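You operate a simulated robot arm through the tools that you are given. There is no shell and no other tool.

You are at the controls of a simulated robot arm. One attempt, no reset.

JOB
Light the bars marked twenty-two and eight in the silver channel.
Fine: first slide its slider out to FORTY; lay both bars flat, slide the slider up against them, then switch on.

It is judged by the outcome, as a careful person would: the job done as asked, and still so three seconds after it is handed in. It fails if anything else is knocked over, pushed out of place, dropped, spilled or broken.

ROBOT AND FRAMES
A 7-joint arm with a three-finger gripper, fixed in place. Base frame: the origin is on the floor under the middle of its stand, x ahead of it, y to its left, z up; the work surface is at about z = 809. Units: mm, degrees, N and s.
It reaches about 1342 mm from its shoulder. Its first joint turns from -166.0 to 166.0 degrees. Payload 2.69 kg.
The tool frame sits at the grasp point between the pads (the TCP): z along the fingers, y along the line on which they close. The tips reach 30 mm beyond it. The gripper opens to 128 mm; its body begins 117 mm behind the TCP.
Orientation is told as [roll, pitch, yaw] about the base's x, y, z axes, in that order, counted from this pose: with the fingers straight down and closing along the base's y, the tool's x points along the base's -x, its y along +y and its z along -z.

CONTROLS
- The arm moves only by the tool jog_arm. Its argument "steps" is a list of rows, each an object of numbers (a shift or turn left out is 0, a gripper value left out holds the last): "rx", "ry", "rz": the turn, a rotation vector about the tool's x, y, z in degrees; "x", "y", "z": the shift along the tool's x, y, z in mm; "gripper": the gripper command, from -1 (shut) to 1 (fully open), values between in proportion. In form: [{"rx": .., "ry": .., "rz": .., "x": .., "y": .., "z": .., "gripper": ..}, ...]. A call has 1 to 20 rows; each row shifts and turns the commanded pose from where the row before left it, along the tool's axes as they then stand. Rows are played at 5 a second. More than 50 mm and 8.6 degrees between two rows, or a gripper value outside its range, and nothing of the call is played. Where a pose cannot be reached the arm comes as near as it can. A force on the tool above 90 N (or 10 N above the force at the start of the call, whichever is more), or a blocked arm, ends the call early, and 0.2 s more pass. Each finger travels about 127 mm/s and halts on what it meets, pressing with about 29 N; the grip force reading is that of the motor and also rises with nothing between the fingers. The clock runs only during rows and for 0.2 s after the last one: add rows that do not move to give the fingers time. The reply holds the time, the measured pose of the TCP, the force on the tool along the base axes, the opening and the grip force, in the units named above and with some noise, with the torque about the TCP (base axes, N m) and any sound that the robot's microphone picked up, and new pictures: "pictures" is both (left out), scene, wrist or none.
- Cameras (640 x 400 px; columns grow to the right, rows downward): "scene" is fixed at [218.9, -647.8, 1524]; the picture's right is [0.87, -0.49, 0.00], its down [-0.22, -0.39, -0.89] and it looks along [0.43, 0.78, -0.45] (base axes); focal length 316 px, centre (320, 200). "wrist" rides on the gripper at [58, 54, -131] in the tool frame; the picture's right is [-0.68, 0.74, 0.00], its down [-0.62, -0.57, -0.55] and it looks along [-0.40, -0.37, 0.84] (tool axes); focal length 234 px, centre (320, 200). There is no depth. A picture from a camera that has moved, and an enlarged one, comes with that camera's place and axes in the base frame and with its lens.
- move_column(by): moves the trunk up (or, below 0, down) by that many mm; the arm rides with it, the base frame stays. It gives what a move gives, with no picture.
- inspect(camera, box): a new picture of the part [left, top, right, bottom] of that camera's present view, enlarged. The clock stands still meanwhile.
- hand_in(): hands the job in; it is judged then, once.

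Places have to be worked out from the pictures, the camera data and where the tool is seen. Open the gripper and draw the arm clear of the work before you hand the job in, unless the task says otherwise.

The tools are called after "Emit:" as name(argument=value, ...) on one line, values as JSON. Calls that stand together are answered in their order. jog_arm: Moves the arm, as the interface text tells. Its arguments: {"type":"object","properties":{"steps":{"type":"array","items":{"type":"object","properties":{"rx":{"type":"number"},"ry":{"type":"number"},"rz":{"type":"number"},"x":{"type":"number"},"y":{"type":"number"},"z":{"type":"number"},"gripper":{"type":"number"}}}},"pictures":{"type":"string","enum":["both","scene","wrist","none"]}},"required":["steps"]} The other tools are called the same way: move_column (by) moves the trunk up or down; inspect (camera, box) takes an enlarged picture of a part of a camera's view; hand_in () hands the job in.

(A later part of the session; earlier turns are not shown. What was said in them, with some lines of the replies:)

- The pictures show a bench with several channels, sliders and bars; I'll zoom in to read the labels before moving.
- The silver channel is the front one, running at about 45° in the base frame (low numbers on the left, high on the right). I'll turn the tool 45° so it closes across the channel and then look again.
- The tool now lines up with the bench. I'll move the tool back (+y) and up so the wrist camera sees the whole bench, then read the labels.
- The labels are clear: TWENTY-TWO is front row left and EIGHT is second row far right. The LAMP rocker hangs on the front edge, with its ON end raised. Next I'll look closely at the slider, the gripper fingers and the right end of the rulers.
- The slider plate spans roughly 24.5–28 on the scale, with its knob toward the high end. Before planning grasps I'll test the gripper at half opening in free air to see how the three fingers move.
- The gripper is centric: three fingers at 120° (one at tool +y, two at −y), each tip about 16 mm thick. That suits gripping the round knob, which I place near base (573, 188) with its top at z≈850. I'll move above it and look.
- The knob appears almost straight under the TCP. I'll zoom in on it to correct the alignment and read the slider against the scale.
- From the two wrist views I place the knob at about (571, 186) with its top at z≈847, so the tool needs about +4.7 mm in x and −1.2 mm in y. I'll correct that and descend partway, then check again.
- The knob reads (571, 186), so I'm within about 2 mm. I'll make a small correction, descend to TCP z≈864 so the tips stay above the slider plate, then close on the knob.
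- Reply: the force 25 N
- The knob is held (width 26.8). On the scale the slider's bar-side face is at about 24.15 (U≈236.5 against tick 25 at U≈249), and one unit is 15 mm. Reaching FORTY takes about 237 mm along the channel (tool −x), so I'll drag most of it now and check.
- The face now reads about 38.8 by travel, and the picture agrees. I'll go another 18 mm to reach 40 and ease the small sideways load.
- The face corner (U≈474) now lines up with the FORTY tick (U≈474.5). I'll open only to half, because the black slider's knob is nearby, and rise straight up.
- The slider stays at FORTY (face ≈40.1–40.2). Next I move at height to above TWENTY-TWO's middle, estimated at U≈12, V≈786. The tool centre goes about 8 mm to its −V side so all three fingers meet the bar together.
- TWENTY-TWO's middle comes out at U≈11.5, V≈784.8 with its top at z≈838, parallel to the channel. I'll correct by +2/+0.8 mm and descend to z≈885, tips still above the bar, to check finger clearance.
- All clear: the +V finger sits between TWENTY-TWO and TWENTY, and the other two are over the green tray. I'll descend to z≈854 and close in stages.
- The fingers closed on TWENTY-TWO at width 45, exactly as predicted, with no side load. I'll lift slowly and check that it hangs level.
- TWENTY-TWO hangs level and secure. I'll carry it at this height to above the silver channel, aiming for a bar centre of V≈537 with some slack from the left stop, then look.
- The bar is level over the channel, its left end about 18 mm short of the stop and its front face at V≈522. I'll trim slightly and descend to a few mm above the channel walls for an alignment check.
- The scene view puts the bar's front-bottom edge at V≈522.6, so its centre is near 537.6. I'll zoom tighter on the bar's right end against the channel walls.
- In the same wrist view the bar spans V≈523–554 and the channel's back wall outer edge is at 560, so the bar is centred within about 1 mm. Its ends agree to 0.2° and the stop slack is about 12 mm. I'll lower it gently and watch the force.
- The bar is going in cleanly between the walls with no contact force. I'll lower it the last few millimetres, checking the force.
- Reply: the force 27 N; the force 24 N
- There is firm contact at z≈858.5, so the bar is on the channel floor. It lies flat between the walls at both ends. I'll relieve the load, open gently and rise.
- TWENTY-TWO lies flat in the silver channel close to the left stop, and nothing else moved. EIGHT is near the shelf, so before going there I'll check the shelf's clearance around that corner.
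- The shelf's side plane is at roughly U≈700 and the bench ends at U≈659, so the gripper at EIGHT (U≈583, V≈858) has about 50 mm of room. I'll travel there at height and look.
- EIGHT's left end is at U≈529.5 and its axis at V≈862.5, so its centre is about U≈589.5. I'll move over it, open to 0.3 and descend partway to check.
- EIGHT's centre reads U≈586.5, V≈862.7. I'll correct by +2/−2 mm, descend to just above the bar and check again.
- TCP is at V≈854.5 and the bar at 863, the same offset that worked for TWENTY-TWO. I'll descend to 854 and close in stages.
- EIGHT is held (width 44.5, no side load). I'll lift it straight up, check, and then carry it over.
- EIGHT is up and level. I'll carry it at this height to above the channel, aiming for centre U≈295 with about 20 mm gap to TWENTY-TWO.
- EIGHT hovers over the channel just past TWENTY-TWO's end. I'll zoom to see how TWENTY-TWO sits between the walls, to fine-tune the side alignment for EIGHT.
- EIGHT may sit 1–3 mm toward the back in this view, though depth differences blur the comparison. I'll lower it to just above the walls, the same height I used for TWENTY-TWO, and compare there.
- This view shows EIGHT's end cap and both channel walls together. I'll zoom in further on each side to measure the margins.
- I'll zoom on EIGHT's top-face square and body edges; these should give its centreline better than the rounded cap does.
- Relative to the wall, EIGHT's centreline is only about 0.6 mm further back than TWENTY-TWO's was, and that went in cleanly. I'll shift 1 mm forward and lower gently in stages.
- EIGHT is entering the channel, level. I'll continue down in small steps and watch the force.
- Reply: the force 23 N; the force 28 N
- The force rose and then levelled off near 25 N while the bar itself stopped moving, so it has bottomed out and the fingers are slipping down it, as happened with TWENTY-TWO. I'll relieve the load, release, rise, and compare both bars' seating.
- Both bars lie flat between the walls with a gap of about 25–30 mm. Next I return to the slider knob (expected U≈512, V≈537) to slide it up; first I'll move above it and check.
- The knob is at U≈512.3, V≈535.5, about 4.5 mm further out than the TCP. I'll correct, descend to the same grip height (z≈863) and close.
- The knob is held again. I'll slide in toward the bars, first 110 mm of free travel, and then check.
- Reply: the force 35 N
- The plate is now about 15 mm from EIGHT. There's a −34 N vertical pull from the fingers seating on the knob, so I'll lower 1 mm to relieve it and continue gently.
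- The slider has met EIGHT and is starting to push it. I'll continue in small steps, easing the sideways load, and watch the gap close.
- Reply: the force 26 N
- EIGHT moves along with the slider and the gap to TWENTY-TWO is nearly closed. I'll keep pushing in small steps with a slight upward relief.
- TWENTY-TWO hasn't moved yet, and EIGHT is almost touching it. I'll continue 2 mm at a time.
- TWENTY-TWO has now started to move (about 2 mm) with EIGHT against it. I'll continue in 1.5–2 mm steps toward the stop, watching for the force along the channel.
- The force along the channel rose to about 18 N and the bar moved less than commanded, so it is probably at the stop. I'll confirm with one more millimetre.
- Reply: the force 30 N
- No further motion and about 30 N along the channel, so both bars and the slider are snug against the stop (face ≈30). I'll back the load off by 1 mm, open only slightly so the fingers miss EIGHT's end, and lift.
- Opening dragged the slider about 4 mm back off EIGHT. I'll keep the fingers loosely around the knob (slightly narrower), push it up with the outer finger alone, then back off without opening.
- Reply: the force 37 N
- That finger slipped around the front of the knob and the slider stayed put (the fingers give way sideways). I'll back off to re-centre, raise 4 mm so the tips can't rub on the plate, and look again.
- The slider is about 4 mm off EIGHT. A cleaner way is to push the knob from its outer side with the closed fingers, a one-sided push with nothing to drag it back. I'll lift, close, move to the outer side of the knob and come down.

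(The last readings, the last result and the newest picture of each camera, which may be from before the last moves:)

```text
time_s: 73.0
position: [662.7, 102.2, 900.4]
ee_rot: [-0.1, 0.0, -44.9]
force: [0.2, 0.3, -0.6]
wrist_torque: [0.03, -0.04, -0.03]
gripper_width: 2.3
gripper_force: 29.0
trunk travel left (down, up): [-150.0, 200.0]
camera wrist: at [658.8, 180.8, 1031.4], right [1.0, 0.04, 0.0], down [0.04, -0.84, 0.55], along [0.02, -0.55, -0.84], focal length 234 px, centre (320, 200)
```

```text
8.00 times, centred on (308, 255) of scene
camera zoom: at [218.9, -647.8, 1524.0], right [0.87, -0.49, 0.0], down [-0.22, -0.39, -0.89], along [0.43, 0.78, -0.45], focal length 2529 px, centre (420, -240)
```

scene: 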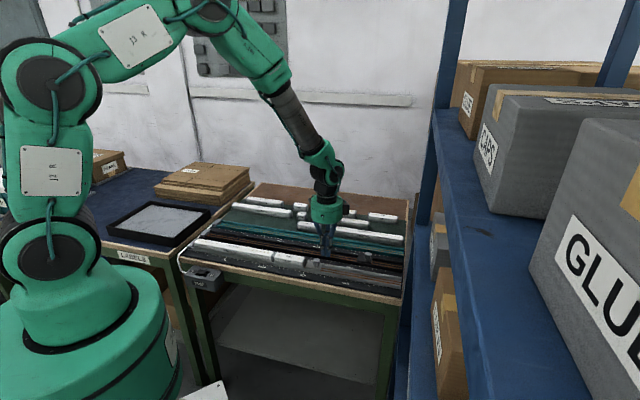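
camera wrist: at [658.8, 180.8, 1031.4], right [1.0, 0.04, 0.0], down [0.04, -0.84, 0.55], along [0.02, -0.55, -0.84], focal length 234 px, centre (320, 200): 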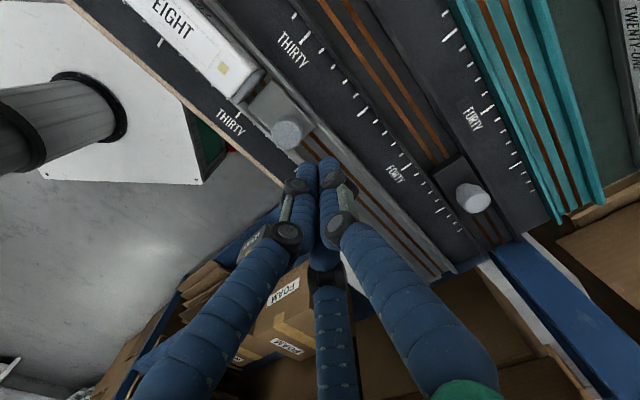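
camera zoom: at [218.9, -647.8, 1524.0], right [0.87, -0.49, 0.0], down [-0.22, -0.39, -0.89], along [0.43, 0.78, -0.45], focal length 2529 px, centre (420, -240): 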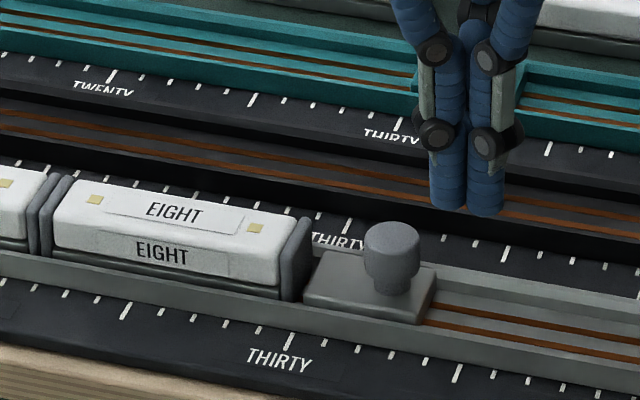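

The closed fingers are about 34 mm outside the knob (knob U≈362, V≈536). I'll descend to z≈868 beside the knob head and push inward in small steps.

Emit:
jog_arm(steps=[{"y": 1, "z": 16}, {"z": 16.5}, {}, {"x": 2}, {"x": 2}, {}, {}], pictures="wrist")

Emit:
inspect(camera="scene", box=[270, 230, 345, 280])

```text
time_s: 74.6
position: [659.3, 106.2, 866.8]
ee_rot: [0.0, 0.1, -45.0]
force: [0.0, 0.0, 0.3]
wrist_torque: [-0.03, 0.02, -0.02]
gripper_width: 2.3
gripper_force: 29.2
trunk travel left (down, up): [-150.0, 200.0]
camera wrist: at [654.6, 184.3, 998.4], right [1.0, 0.04, 0.0], down [0.04, -0.84, 0.55], along [0.02, -0.55, -0.84], focal length 234 px, centre (320, 200)
```

wrist: 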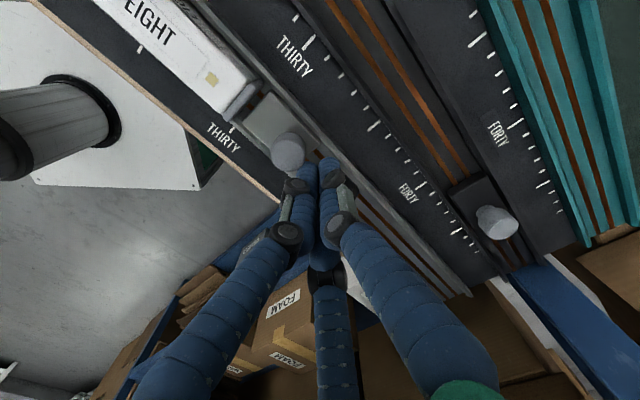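

```text
8.00 times, centred on (308, 255) of scene
camera zoom: at [218.9, -647.8, 1524.0], right [0.87, -0.49, 0.0], down [-0.22, -0.39, -0.89], along [0.43, 0.78, -0.45], focal length 2529 px, centre (420, -240)
```

zoom: 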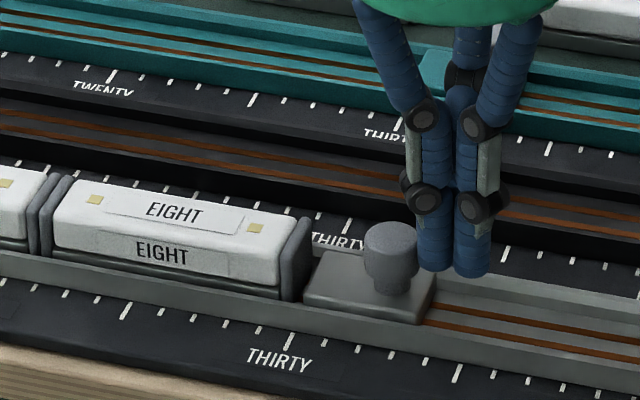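

The closed fingers are right beside the knob. I'll push in 1 mm steps while watching the force.

Emit:
jog_arm(steps=[{"x": 1}, {"x": 1}, {"x": 1}, {}, {}], pictures="none")

Emit:
inspect(camera="scene", box=[270, 230, 345, 280])

Emit:
jog_arm(steps=[{"x": 1}, {"x": 1}, {}, {}], pictures="none")

Emit:
inspect(camera="scene", box=[270, 230, 345, 280])

```text
time_s: 75.8
position: [657.7, 108.1, 868.2]
ee_rot: [0.0, 0.0, -45.0]
force: [5.8, -6.8, 2.7]
wrist_torque: [-0.05, -0.08, 0.07]
gripper_width: 2.2
gripper_force: 29.0
trunk travel left (down, up): [-150.0, 200.0]
```

```text
8.00 times, centred on (308, 255) of scene
camera zoom: at [218.9, -647.8, 1524.0], right [0.87, -0.49, 0.0], down [-0.22, -0.39, -0.89], along [0.43, 0.78, -0.45], focal length 2529 px, centre (420, -240)
```

zoom: 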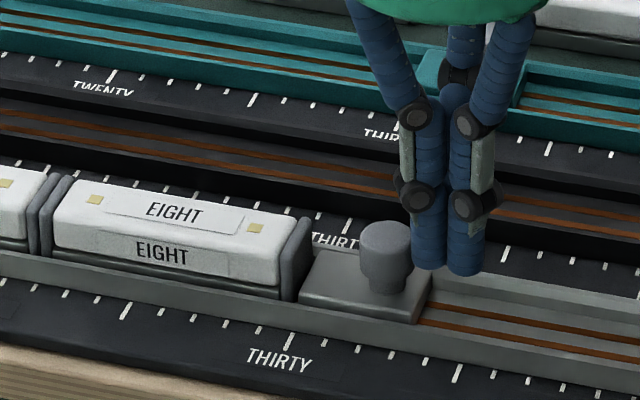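

```text
time_s: 76.8
position: [655.5, 109.4, 869.0]
ee_rot: [-0.1, 0.0, -44.9]
force: [1.9, -2.1, -1.3]
wrist_torque: [-0.06, -0.02, 0.04]
gripper_width: 2.2
gripper_force: 28.7
trunk travel left (down, up): [-150.0, 200.0]
```

```text
8.00 times, centred on (308, 255) of scene
camera zoom: at [218.9, -647.8, 1524.0], right [0.87, -0.49, 0.0], down [-0.22, -0.39, -0.89], along [0.43, 0.78, -0.45], focal length 2529 px, centre (420, -240)
```

zoom: 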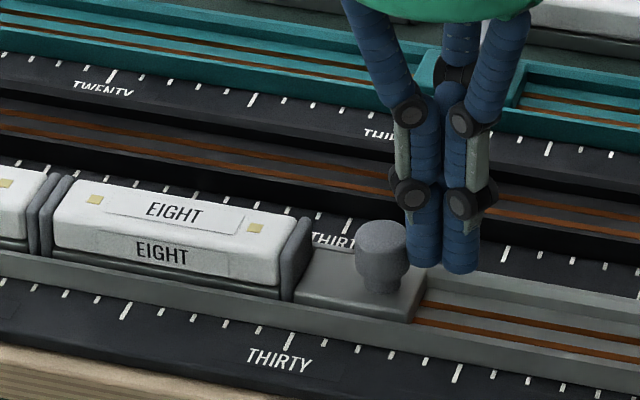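

It works: the slider moves inward under a light push. I'll continue until firm contact.

Emit:
jog_arm(steps=[{"x": 1}, {}, {}], pictures="none")

Emit:
jog_arm(steps=[{"x": 1}, {}, {}], pictures="none")

Emit:
inspect(camera="scene", box=[270, 230, 345, 280])

```text
time_s: 77.6
position: [654.0, 110.7, 868.8]
ee_rot: [0.0, 0.0, -45.0]
force: [8.2, -4.5, -0.7]
wrist_torque: [-0.07, -0.18, -0.01]
gripper_width: 1.9
gripper_force: 29.0
trunk travel left (down, up): [-150.0, 200.0]
```

```text
time_s: 78.4
position: [654.2, 109.1, 867.3]
ee_rot: [0.0, 0.0, -44.9]
force: [14.7, -16.3, 1.2]
wrist_torque: [-0.37, -0.28, 0.16]
gripper_width: 2.4
gripper_force: 29.0
trunk travel left (down, up): [-150.0, 200.0]
```

```text
8.00 times, centred on (308, 255) of scene
camera zoom: at [218.9, -647.8, 1524.0], right [0.87, -0.49, 0.0], down [-0.22, -0.39, -0.89], along [0.43, 0.78, -0.45], focal length 2529 px, centre (420, -240)
```

zoom: 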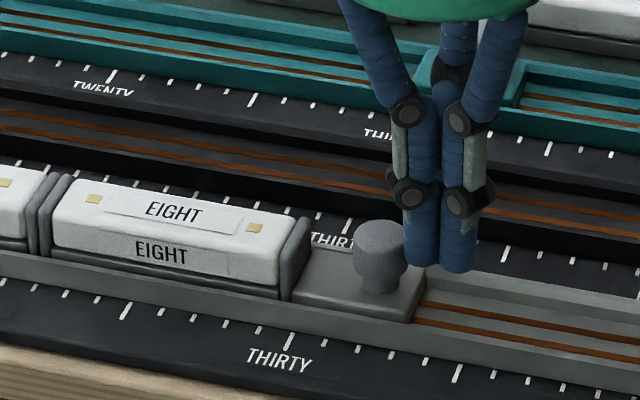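

The force along the channel jumped to about 22 N without motion, so the slider is against EIGHT. One more millimetre to seat it, then I'll back straight away and lift.

Emit:
jog_arm(steps=[{"x": 1}, {}, {}], pictures="none")

Emit:
jog_arm(steps=[{"x": -1}, {"x": -2}, {"x": -5}, {"x": -5}, {"z": -15}, {"z": -40}, {}, {}])

Emit:
inspect(camera="scene", box=[270, 230, 345, 280])

Emit:
inspect(camera="scene", box=[285, 245, 315, 270])

Emit:
inspect(camera="wrist", box=[180, 40, 320, 140])

```text
time_s: 79.2
position: [654.5, 109.5, 868.6]
ee_rot: [0.1, -0.1, -45.0]
force: [18.2, -24.4, 10.3]
wrist_torque: [-0.43, -0.24, 0.23]
gripper_width: 1.9
gripper_force: 29.5
trunk travel left (down, up): [-150.0, 200.0]
```

```text
time_s: 81.0
position: [660.9, 102.6, 922.9]
ee_rot: [-0.1, 0.0, -45.0]
force: [-0.1, -0.3, 0.7]
wrist_torque: [0.0, 0.0, -0.01]
gripper_width: 2.2
gripper_force: 28.9
trunk travel left (down, up): [-150.0, 200.0]
camera wrist: at [657.0, 180.0, 1053.8], right [1.0, 0.04, 0.0], down [0.04, -0.84, 0.55], along [0.02, -0.55, -0.84], focal length 234 px, centre (320, 200)
```

scene: 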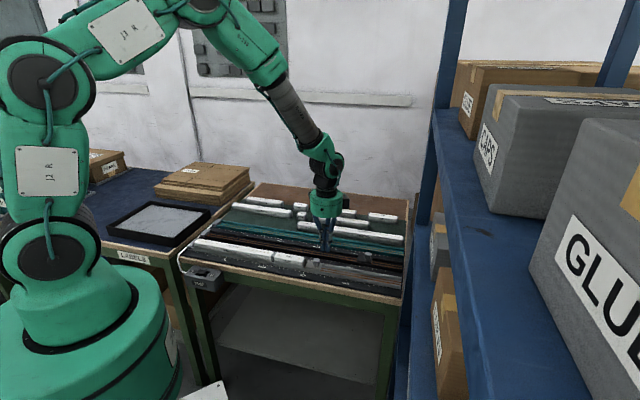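
wrist: 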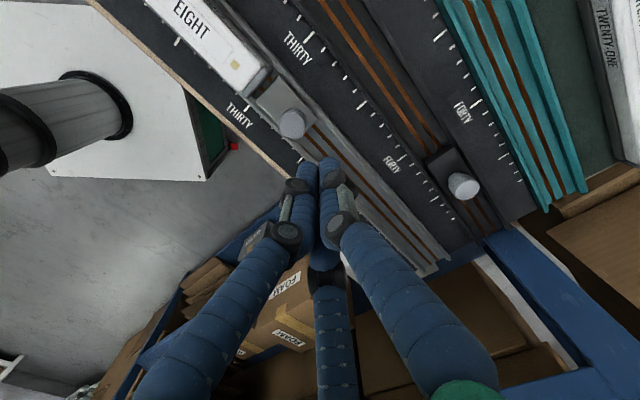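

```text
8.00 times, centred on (308, 255) of scene
camera zoom: at [218.9, -647.8, 1524.0], right [0.87, -0.49, 0.0], down [-0.22, -0.39, -0.89], along [0.43, 0.78, -0.45], focal length 2529 px, centre (420, -240)
```

zoom: 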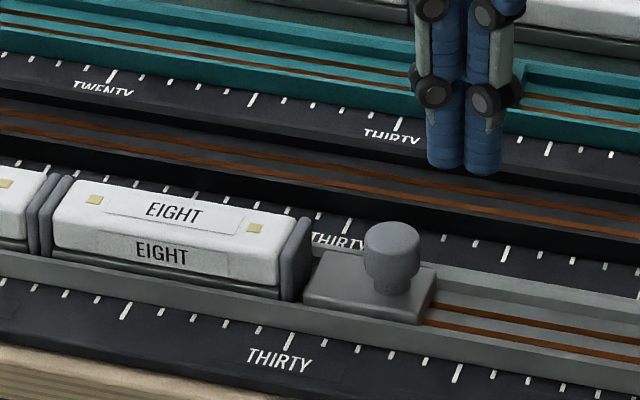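

```text
16.00 times, centred on (300, 258) of scene
camera zoom: at [218.9, -647.8, 1524.0], right [0.87, -0.49, 0.0], down [-0.22, -0.39, -0.89], along [0.43, 0.78, -0.45], focal length 5058 px, centre (640, -720)
```

zoom: 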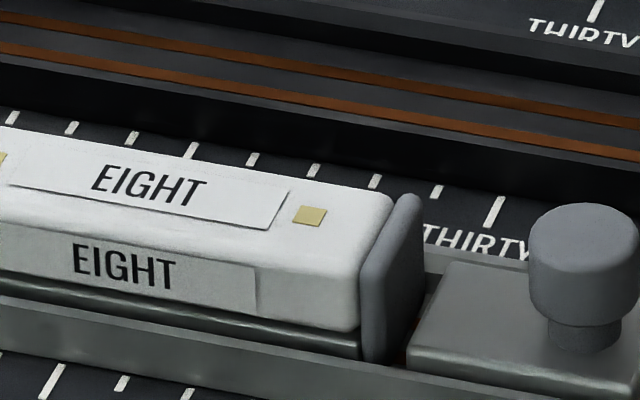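

```text
4.00 times, centred on (250, 90) of wrist
camera zoom: at [657.0, 180.0, 1053.8], right [1.0, 0.04, 0.0], down [0.04, -0.84, 0.55], along [0.02, -0.55, -0.84], focal length 937 px, centre (600, 640)
```

zoom: 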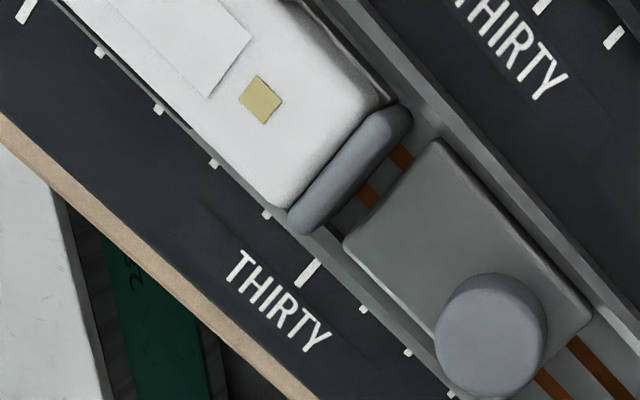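

The slider eased back about 5 mm to the same rest spot as before (knob U≈362.2). Its rest spots at 24, 40 and now 30 are exact multiples of 15 mm apart, so the slide clicks into unit marks and now sits at THIRTY = 22+8. The bars are just slightly short of their nominal length. I'll look closely at this before going to the switch.

Emit:
jog_arm(steps=[{"z": -40}, {"x": 20}, {"x": 20}, {}, {}], pictures="wrist")

Emit:
inspect(camera="wrist", box=[200, 40, 360, 160])

Emit:
inspect(camera="scene", box=[180, 220, 330, 300])

```text
time_s: 82.2
position: [632.3, 130.7, 963.5]
ee_rot: [0.1, 0.1, -45.0]
force: [-0.6, 0.0, -1.2]
wrist_torque: [-0.01, 0.01, 0.02]
gripper_width: 2.3
gripper_force: 29.6
trunk travel left (down, up): [-150.0, 200.0]
camera wrist: at [627.2, 208.8, 1093.7], right [1.0, 0.04, 0.0], down [0.04, -0.84, 0.55], along [0.02, -0.55, -0.84], focal length 234 px, centre (320, 200)
```

wrist: 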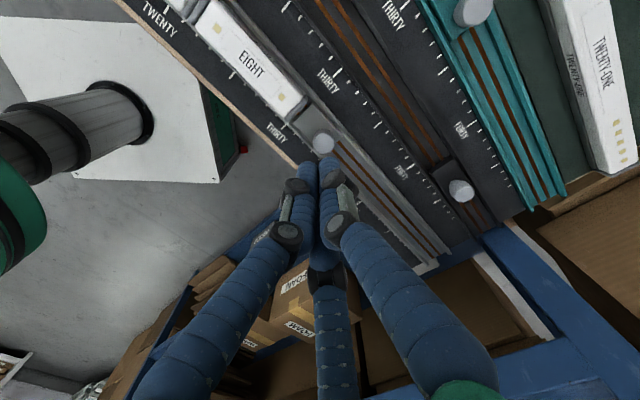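

```text
3.33 times, centred on (280, 100) of wrist
camera zoom: at [627.2, 208.8, 1093.7], right [1.0, 0.04, 0.0], down [0.04, -0.84, 0.55], along [0.02, -0.55, -0.84], focal length 781 px, centre (453, 533)
```

zoom: 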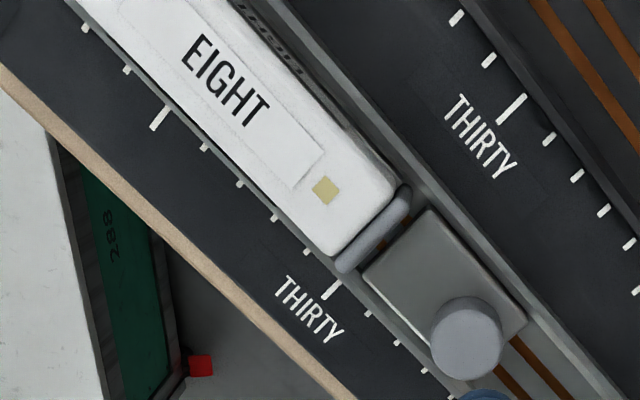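

```text
4.27 times, centred on (255, 260) of scene
camera zoom: at [218.9, -647.8, 1524.0], right [0.87, -0.49, 0.0], down [-0.22, -0.39, -0.89], along [0.43, 0.78, -0.45], focal length 1349 px, centre (597, -56)
```

zoom: 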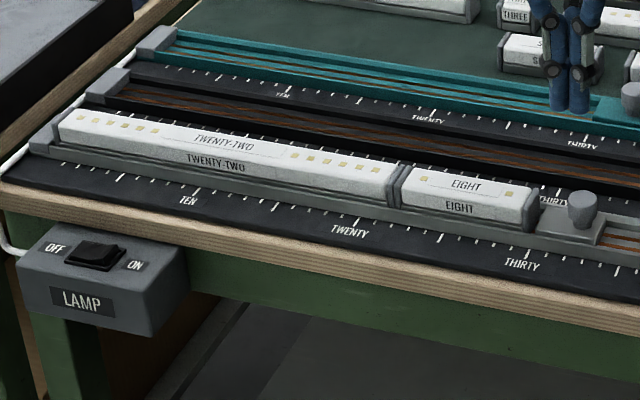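

The face lines up with the THIRTY tick, and EIGHT's cap is only a few mm away; that slack is just bar clearance. Next is the switch: I place the rocker around U≈−38, V≈441, z≈780. I'll move above it with the gripper slightly open so the single +V finger can press the ON side.

Emit:
jog_arm(steps=[{"x": 42, "y": -13.5}, {"x": 42, "y": -13.5}, {"x": 42, "y": -13.5}, {"x": 42, "y": -13.5}, {"x": 42, "y": -13.5}, {"x": 42, "y": -13.5}, {"x": 42, "y": -13.5}, {"x": 42, "y": -13.5}, {"x": 42, "y": -13.5, "gripper": -0.5}, {}, {}])

Emit:
inspect(camera="wrist", box=[220, 40, 420, 200])

Emit:
inspect(camera="scene", box=[165, 200, 285, 300])

```text
time_s: 84.6
position: [281.6, 309.3, 963.1]
ee_rot: [0.1, 0.0, -45.0]
force: [-0.6, 0.7, -0.9]
wrist_torque: [-0.03, -0.01, 0.0]
gripper_width: 31.8
gripper_force: 0.0
trunk travel left (down, up): [-150.0, 200.0]
camera wrist: at [277.6, 387.7, 1093.8], right [1.0, 0.04, 0.0], down [0.04, -0.84, 0.55], along [0.02, -0.55, -0.84], focal length 234 px, centre (320, 200)
```

scene: 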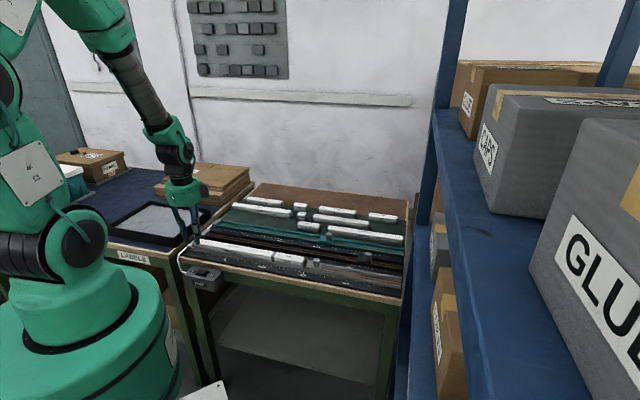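
wrist: 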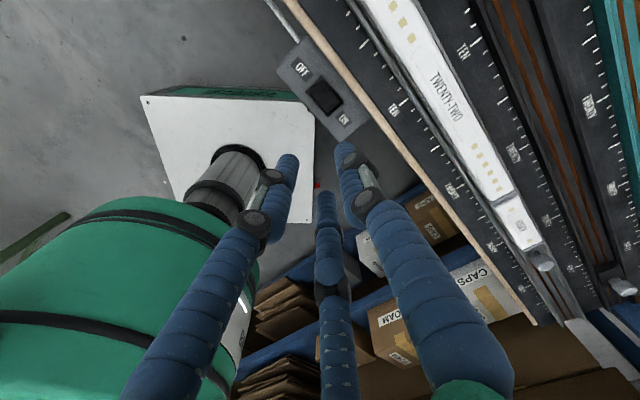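

```text
2.50 times, centred on (320, 120) of wrist
camera zoom: at [277.6, 387.7, 1093.8], right [1.0, 0.04, 0.0], down [0.04, -0.84, 0.55], along [0.02, -0.55, -0.84], focal length 585 px, centre (320, 400)
```

zoom: 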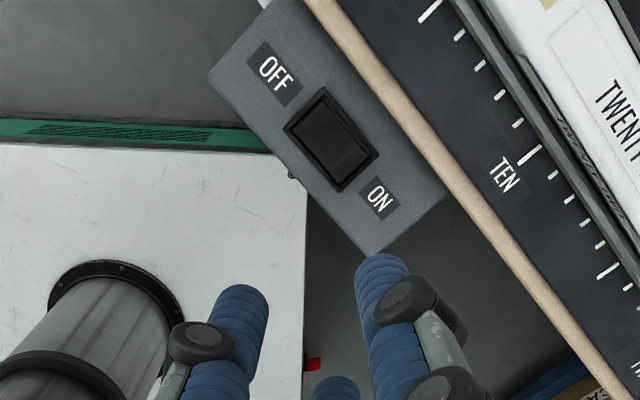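

```text
4.00 times, centred on (225, 250) of scene
camera zoom: at [218.9, -647.8, 1524.0], right [0.87, -0.49, 0.0], down [-0.22, -0.39, -0.89], along [0.43, 0.78, -0.45], focal length 1265 px, centre (700, 0)
```

zoom: 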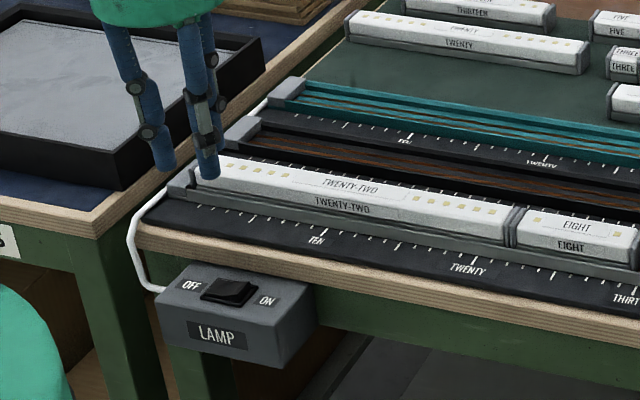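

The rocker's centre is near U≈−37.5, V≈440.5, and its ON end near U≈−22. The +V finger tip is about 24 mm ahead of the TCP, so I shift 7 mm along the rocker and descend until the tip is about 20 mm above it.

Emit:
jog_arm(steps=[{"x": 6, "z": 30}, {"z": 35}, {"z": 35}, {"z": 30}, {}, {}])

Emit:
inspect(camera="wrist", box=[270, 80, 430, 200])

Emit:
inspect(camera="scene", box=[170, 230, 240, 300])

```text
time_s: 86.0
position: [275.3, 319.0, 833.4]
ee_rot: [0.1, 0.0, -45.0]
force: [-0.3, -0.3, -0.5]
wrist_torque: [0.0, 0.01, 0.01]
gripper_width: 32.0
gripper_force: 0.1
trunk travel left (down, up): [-150.0, 200.0]
camera wrist: at [272.0, 397.2, 963.5], right [1.0, 0.04, 0.0], down [0.04, -0.84, 0.55], along [0.02, -0.55, -0.84], focal length 234 px, centre (320, 200)
```

scene: 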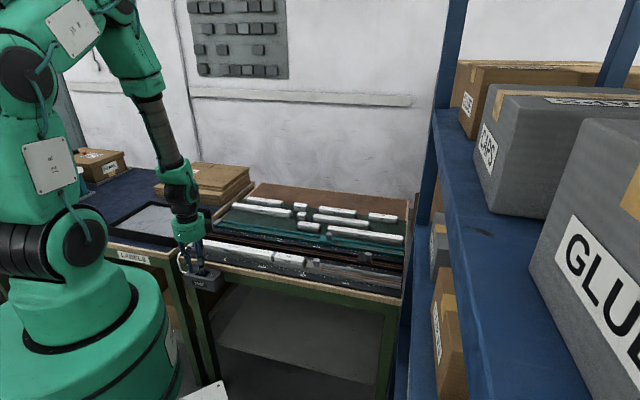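
wrist: 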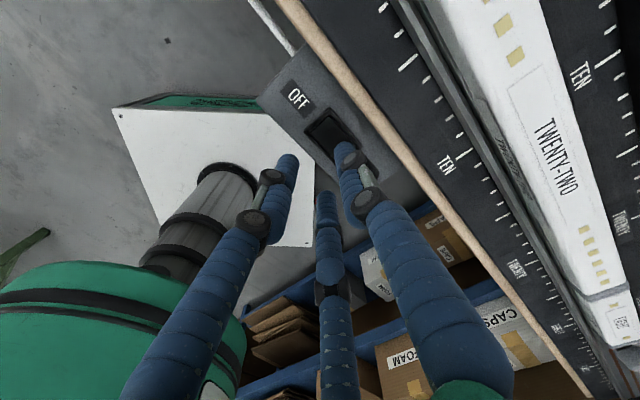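

```text
3.33 times, centred on (350, 140) of wrist
camera zoom: at [272.0, 397.2, 963.5], right [1.0, 0.04, 0.0], down [0.04, -0.84, 0.55], along [0.02, -0.55, -0.84], focal length 781 px, centre (220, 400)
```

zoom: 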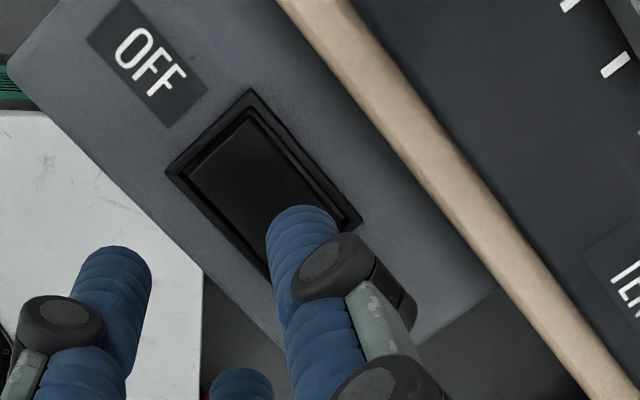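

```text
5.71 times, centred on (205, 265) of scene
camera zoom: at [218.9, -647.8, 1524.0], right [0.87, -0.49, 0.0], down [-0.22, -0.39, -0.89], along [0.43, 0.78, -0.45], focal length 1806 px, centre (977, -171)
```

zoom: 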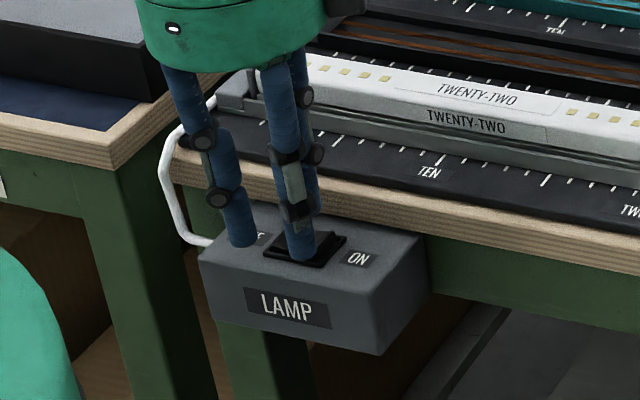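

The fingertip over the rocker is at U≈−30.5, V≈443. The rocker spans U −52 to −18 with its pivot near −35, so I'll shift 7.5 mm toward ON and 3 mm forward, then lower gently with force checks.

Emit:
jog_arm(steps=[{"x": -7.5, "y": -3}, {"z": 6}, {"z": 4}, {}, {}], pictures="wrist")

Emit:
inspect(camera="wrist", box=[270, 80, 430, 200])

Emit:
inspect(camera="scene", box=[180, 245, 230, 285])

```text
time_s: 87.2
position: [278.7, 310.0, 823.3]
ee_rot: [0.0, 0.0, -45.0]
force: [0.8, 0.3, 0.8]
wrist_torque: [-0.01, 0.01, 0.03]
gripper_width: 31.6
gripper_force: 0.0
trunk travel left (down, up): [-150.0, 200.0]
camera wrist: at [275.9, 388.1, 954.3], right [1.0, 0.04, 0.0], down [0.04, -0.84, 0.55], along [0.02, -0.55, -0.84], focal length 234 px, centre (320, 200)
```

wrist: 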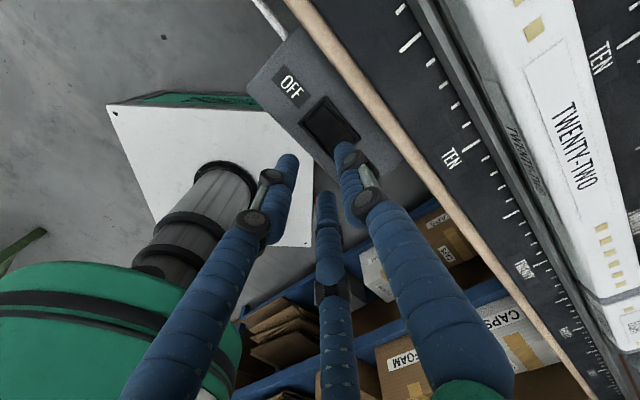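

```text
3.33 times, centred on (350, 140) of wrist
camera zoom: at [275.9, 388.1, 954.3], right [1.0, 0.04, 0.0], down [0.04, -0.84, 0.55], along [0.02, -0.55, -0.84], focal length 781 px, centre (220, 400)
```

zoom: 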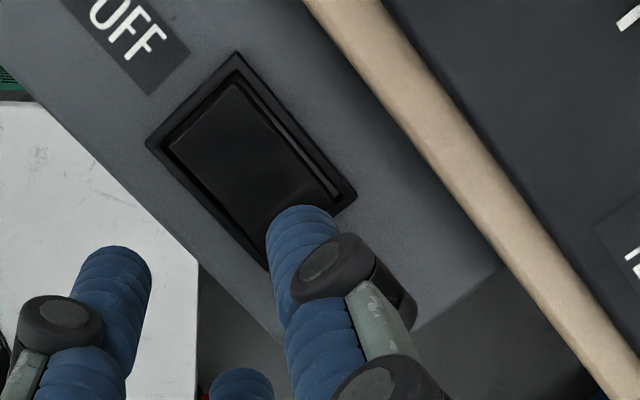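

```text
10.00 times, centred on (205, 265) of scene
camera zoom: at [218.9, -647.8, 1524.0], right [0.87, -0.49, 0.0], down [-0.22, -0.39, -0.89], along [0.43, 0.78, -0.45], focal length 3162 px, centre (1470, -450)
```

zoom: 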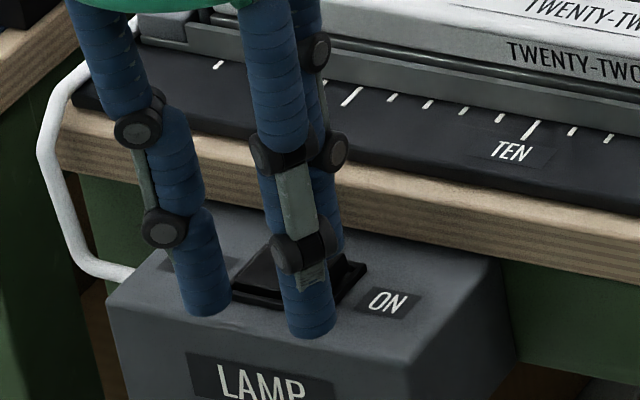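

The +V fingertip is over the ON half. The two front fingers hang close to the box's front edge, so I'll open a bit more and shift back by the same amount to keep the pressing tip in place while moving the others clear.

Emit:
jog_arm(steps=[{"y": -5, "gripper": -0.35}, {"y": -5, "gripper": -0.2}, {}, {}], pictures="wrist")

Emit:
inspect(camera="wrist", box=[250, 70, 410, 210])

Emit:
inspect(camera="scene", box=[180, 245, 230, 285])

```text
time_s: 88.2
position: [272.6, 302.5, 822.7]
ee_rot: [0.0, -0.1, -45.0]
force: [0.1, 0.2, 0.5]
wrist_torque: [0.04, 0.01, -0.04]
gripper_width: 51.1
gripper_force: 0.1
trunk travel left (down, up): [-150.0, 200.0]
camera wrist: at [268.8, 380.6, 954.0], right [1.0, 0.04, 0.0], down [0.04, -0.84, 0.55], along [0.02, -0.55, -0.84], focal length 234 px, centre (320, 200)
```

wrist: 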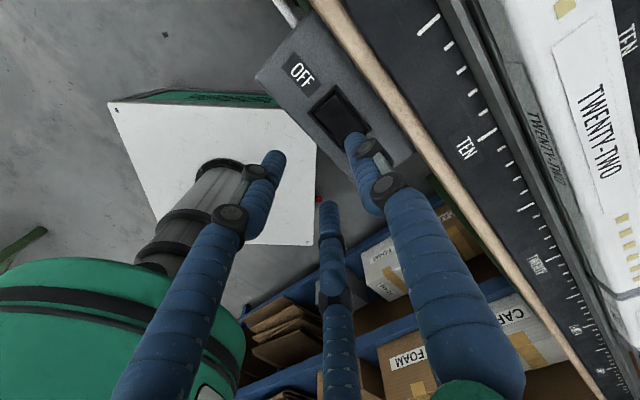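

```text
2.86 times, centred on (330, 140) of wrist
camera zoom: at [268.8, 380.6, 954.0], right [1.0, 0.04, 0.0], down [0.04, -0.84, 0.55], along [0.02, -0.55, -0.84], focal length 669 px, centre (291, 371)
```

zoom: 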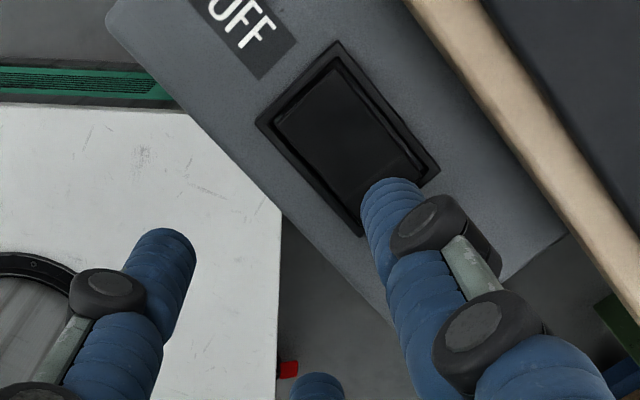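

```text
10.00 times, centred on (205, 265) of scene
camera zoom: at [218.9, -647.8, 1524.0], right [0.87, -0.49, 0.0], down [-0.22, -0.39, -0.89], along [0.43, 0.78, -0.45], focal length 3162 px, centre (1470, -450)
```

zoom: 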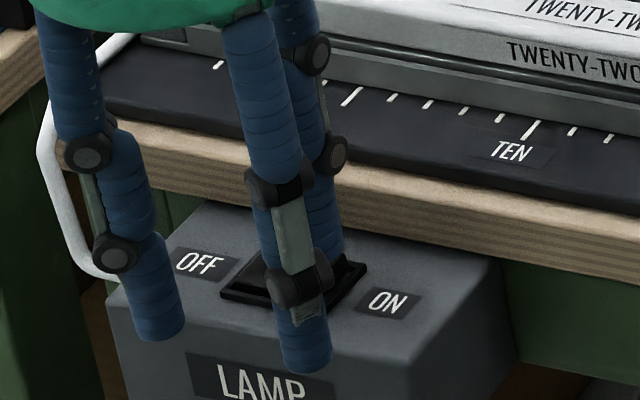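

The front fingers are now well clear of the box and the pressing tip is about 70% out on the ON half. I'll press down in small steps, reading the force and listening for the click.

Emit:
jog_arm(steps=[{"z": 2}, {"z": 2}, {"z": 2}, {}], pictures="none")

Emit:
jog_arm(steps=[{"z": 2}, {"z": 1}, {}], pictures="none")

Emit:
inspect(camera="scene", box=[180, 245, 230, 285])

```text
time_s: 89.2
position: [273.7, 299.7, 817.2]
ee_rot: [0.0, 0.0, -45.0]
force: [0.2, 0.4, -0.1]
wrist_torque: [0.02, -0.01, 0.04]
gripper_width: 51.4
gripper_force: 0.1
trunk travel left (down, up): [-150.0, 200.0]
```

```text
time_s: 90.0
position: [272.6, 301.3, 814.4]
ee_rot: [0.1, 0.0, -45.0]
force: [-0.4, -0.2, 1.0]
wrist_torque: [0.05, -0.03, 0.0]
gripper_width: 51.3
gripper_force: 0.2
trunk travel left (down, up): [-150.0, 200.0]
```

```text
10.00 times, centred on (205, 265) of scene
camera zoom: at [218.9, -647.8, 1524.0], right [0.87, -0.49, 0.0], down [-0.22, -0.39, -0.89], along [0.43, 0.78, -0.45], focal length 3162 px, centre (1470, -450)
```

zoom: 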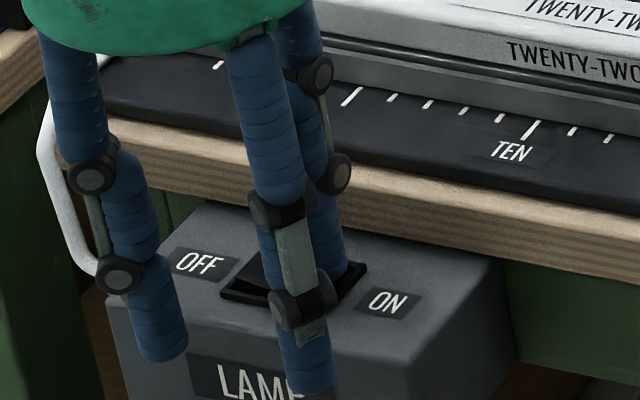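

No contact yet at z≈814, so I'll continue down in small steps.

Emit:
jog_arm(steps=[{"z": 2}, {"z": 1}, {}], pictures="none")

Emit:
jog_arm(steps=[{"z": 2}, {"z": 1}, {}], pictures="none")

Emit:
inspect(camera="scene", box=[180, 245, 230, 285])

```text
time_s: 90.8
position: [272.4, 302.0, 812.3]
ee_rot: [0.0, -0.1, -45.0]
force: [4.1, -2.5, 19.3]
wrist_torque: [0.52, -0.54, 0.03]
gripper_width: 53.1
gripper_force: 1.1
trunk travel left (down, up): [-150.0, 200.0]
```

```text
time_s: 91.6
position: [273.5, 303.7, 809.0]
ee_rot: [0.3, 0.0, -45.0]
force: [11.8, 5.1, 37.0]
wrist_torque: [1.25, -1.24, 0.15]
gripper_width: 65.6
gripper_force: 9.2
trunk travel left (down, up): [-150.0, 200.0]
```

```text
10.00 times, centred on (205, 265) of scene
camera zoom: at [218.9, -647.8, 1524.0], right [0.87, -0.49, 0.0], down [-0.22, -0.39, -0.89], along [0.43, 0.78, -0.45], focal length 3162 px, centre (1470, -450)
```

zoom: 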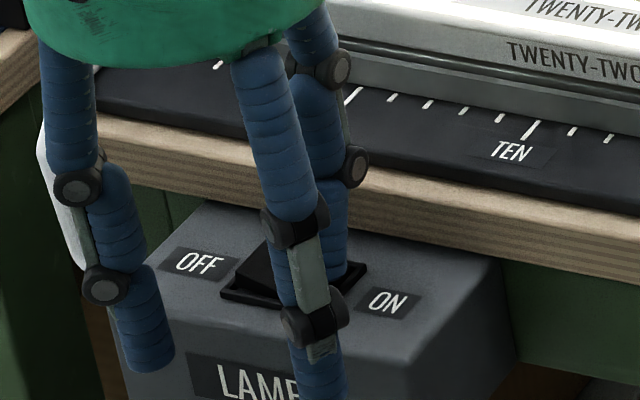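

The force rose to 37 N, the finger began to splay, and the OFF end of the rocker now looks raised, so it may have flipped. I'll lift off and check the switch and the bars.

Emit:
jog_arm(steps=[{"z": -5}, {"z": -10}, {"z": -30}, {"z": -40}, {"z": -40}, {}, {}])

Emit:
inspect(camera="scene", box=[170, 220, 260, 300])

Emit:
inspect(camera="scene", box=[180, 220, 330, 300])

Emit:
inspect(camera="wrist", box=[260, 20, 420, 160])

```text
time_s: 93.2
position: [275.4, 303.4, 933.6]
ee_rot: [0.1, 0.0, -45.0]
force: [0.1, -0.1, 0.0]
wrist_torque: [-0.01, -0.01, 0.0]
gripper_width: 51.4
gripper_force: 0.1
trunk travel left (down, up): [-150.0, 200.0]
camera wrist: at [271.3, 381.9, 1065.5], right [1.0, 0.04, 0.0], down [0.04, -0.84, 0.55], along [0.02, -0.55, -0.84], focal length 234 px, centre (320, 200)
```

scene: 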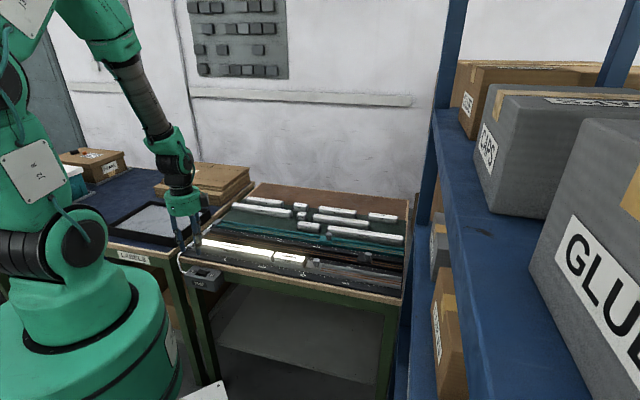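
wrist: 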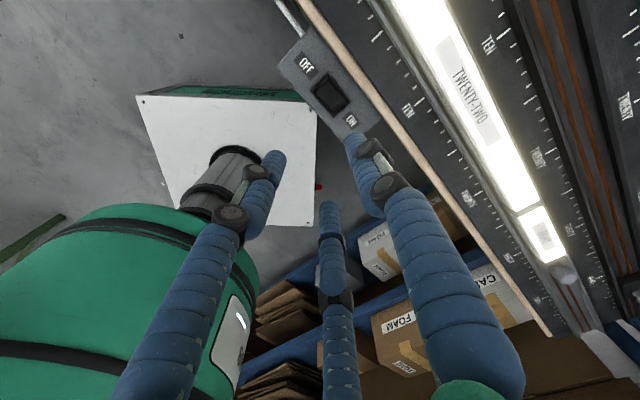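

```text
5.00 times, centred on (215, 260) of scene
camera zoom: at [218.9, -647.8, 1524.0], right [0.87, -0.49, 0.0], down [-0.22, -0.39, -0.89], along [0.43, 0.78, -0.45], focal length 1581 px, centre (845, -100)
```

zoom: 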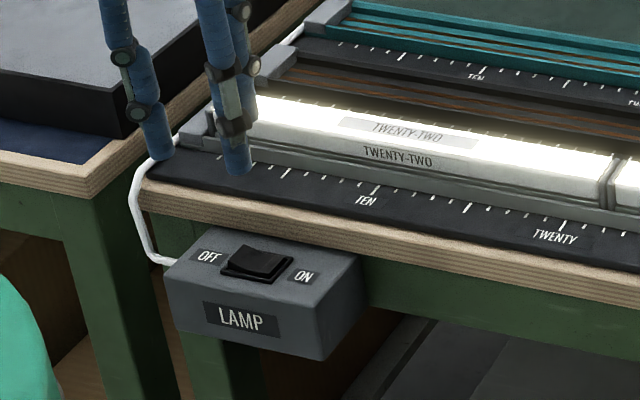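

```text
4.27 times, centred on (255, 260) of scene
camera zoom: at [218.9, -647.8, 1524.0], right [0.87, -0.49, 0.0], down [-0.22, -0.39, -0.89], along [0.43, 0.78, -0.45], focal length 1349 px, centre (597, -56)
```

zoom: 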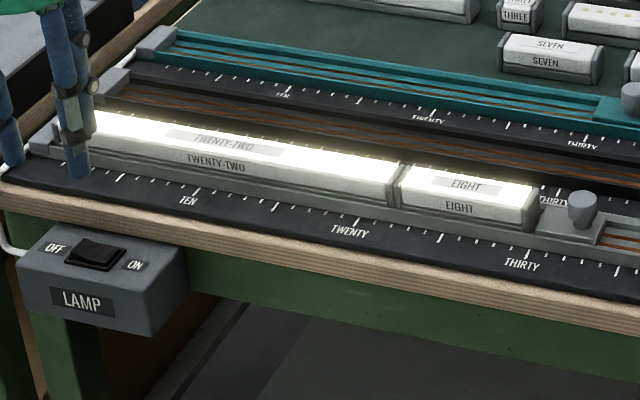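

```text
2.86 times, centred on (340, 90) of wrist
camera zoom: at [271.3, 381.9, 1065.5], right [1.0, 0.04, 0.0], down [0.04, -0.84, 0.55], along [0.02, -0.55, -0.84], focal length 669 px, centre (263, 514)
```

zoom: 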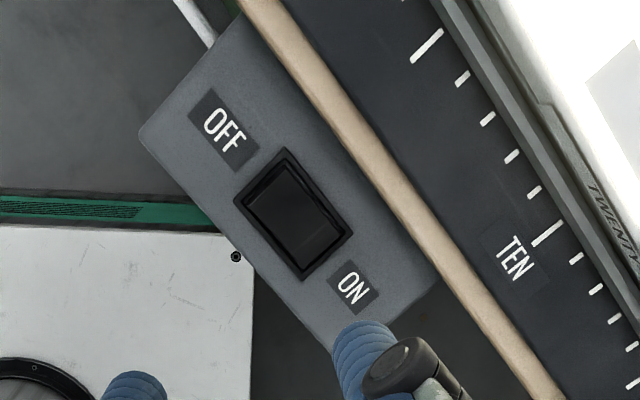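

Both TWENTY-TWO and EIGHT are lit and the rocker stays on ON. I'll open the gripper and raise the arm clear, then do a last check.

Emit:
jog_arm(steps=[{"z": -40}, {"z": -45, "gripper": 0.5}, {"z": -45, "gripper": 1}, {"z": -45}, {}, {}, {}])

Emit:
inspect(camera="scene", box=[170, 180, 420, 310])

Emit:
inspect(camera="scene", box=[270, 230, 345, 280])

```text
time_s: 94.8
position: [278.1, 303.0, 1108.3]
ee_rot: [0.0, 0.0, -45.0]
force: [0.4, 0.1, 0.0]
wrist_torque: [-0.01, 0.02, 0.0]
gripper_width: 128.1
gripper_force: 0.0
trunk travel left (down, up): [-150.0, 200.0]
camera wrist: at [273.5, 381.1, 1238.3], right [1.0, 0.04, 0.0], down [0.04, -0.84, 0.55], along [0.02, -0.55, -0.84], focal length 234 px, centre (320, 200)
```

scene: 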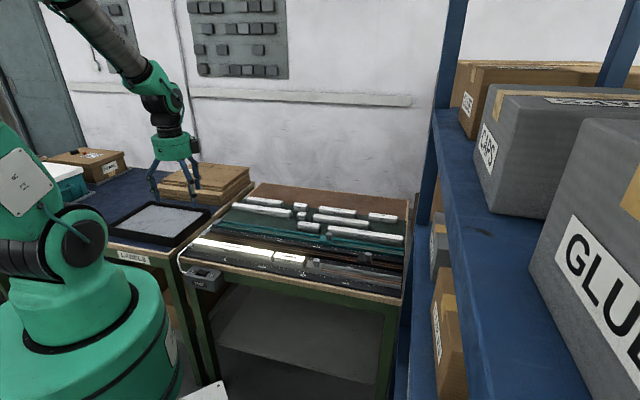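
wrist: 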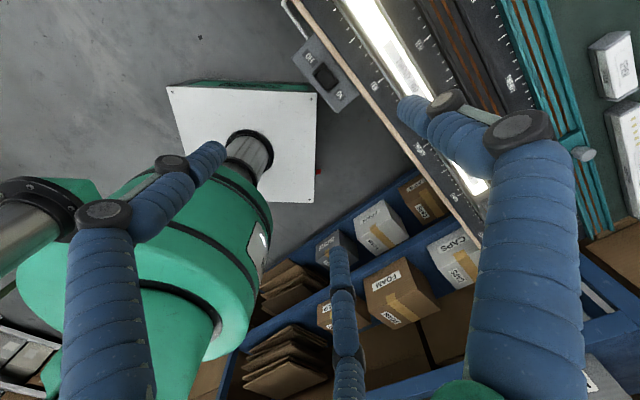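

```text
2.56 times, centred on (295, 245) of scene
camera zoom: at [218.9, -647.8, 1524.0], right [0.87, -0.49, 0.0], down [-0.22, -0.39, -0.89], along [0.43, 0.78, -0.45], focal length 809 px, centre (384, 85)
```

zoom: 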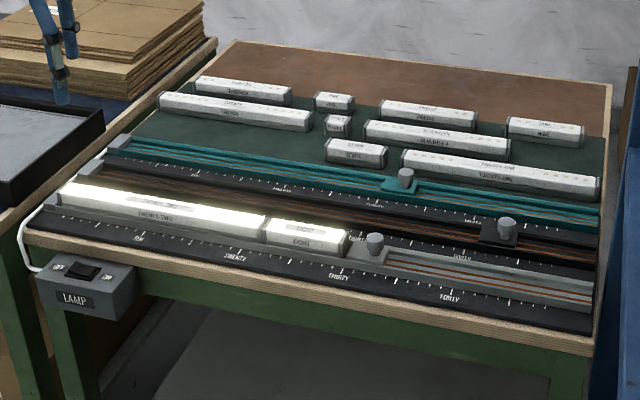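

```text
8.00 times, centred on (308, 255) of scene
camera zoom: at [218.9, -647.8, 1524.0], right [0.87, -0.49, 0.0], down [-0.22, -0.39, -0.89], along [0.43, 0.78, -0.45], focal length 2529 px, centre (420, -240)
```

zoom: 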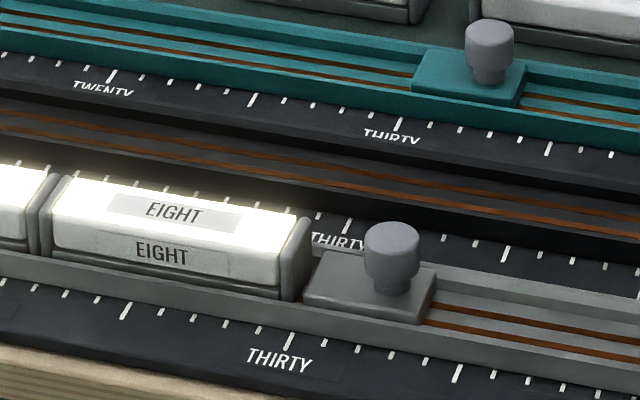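

TWENTY-TWO and EIGHT are lit and lying flat in the silver channel, with the slider clicked at THIRTY next to EIGHT. The other bars and sliders haven't moved, and the arm is clear with the gripper open, so I'm handing in.

Emit:
hand_in()

```text
The job is handed in.
```

Bars twenty-two and eight are lying flat in the silver channel and both are lit. I've handed the job in.

- **Slider out:** I slid the silver slider out to FORTY before placing either bar.
- **Slider in:** I then pushed it in until both bars were tight against the end stop. When I let go, it settled back about 5 mm and now rests at THIRTY, leaving a gap of a few millimetres to EIGHT. The slide seems to click into the unit marks, and the two bars together are slightly shorter than 30 units, so it will not stay any closer. The bars light with that gap.
- **Switch:** The LAMP switch stayed ON after I lifted off it.

In the last pictures the other bars and sliders were where they started. The arm is clear of the bench with the gripper open.
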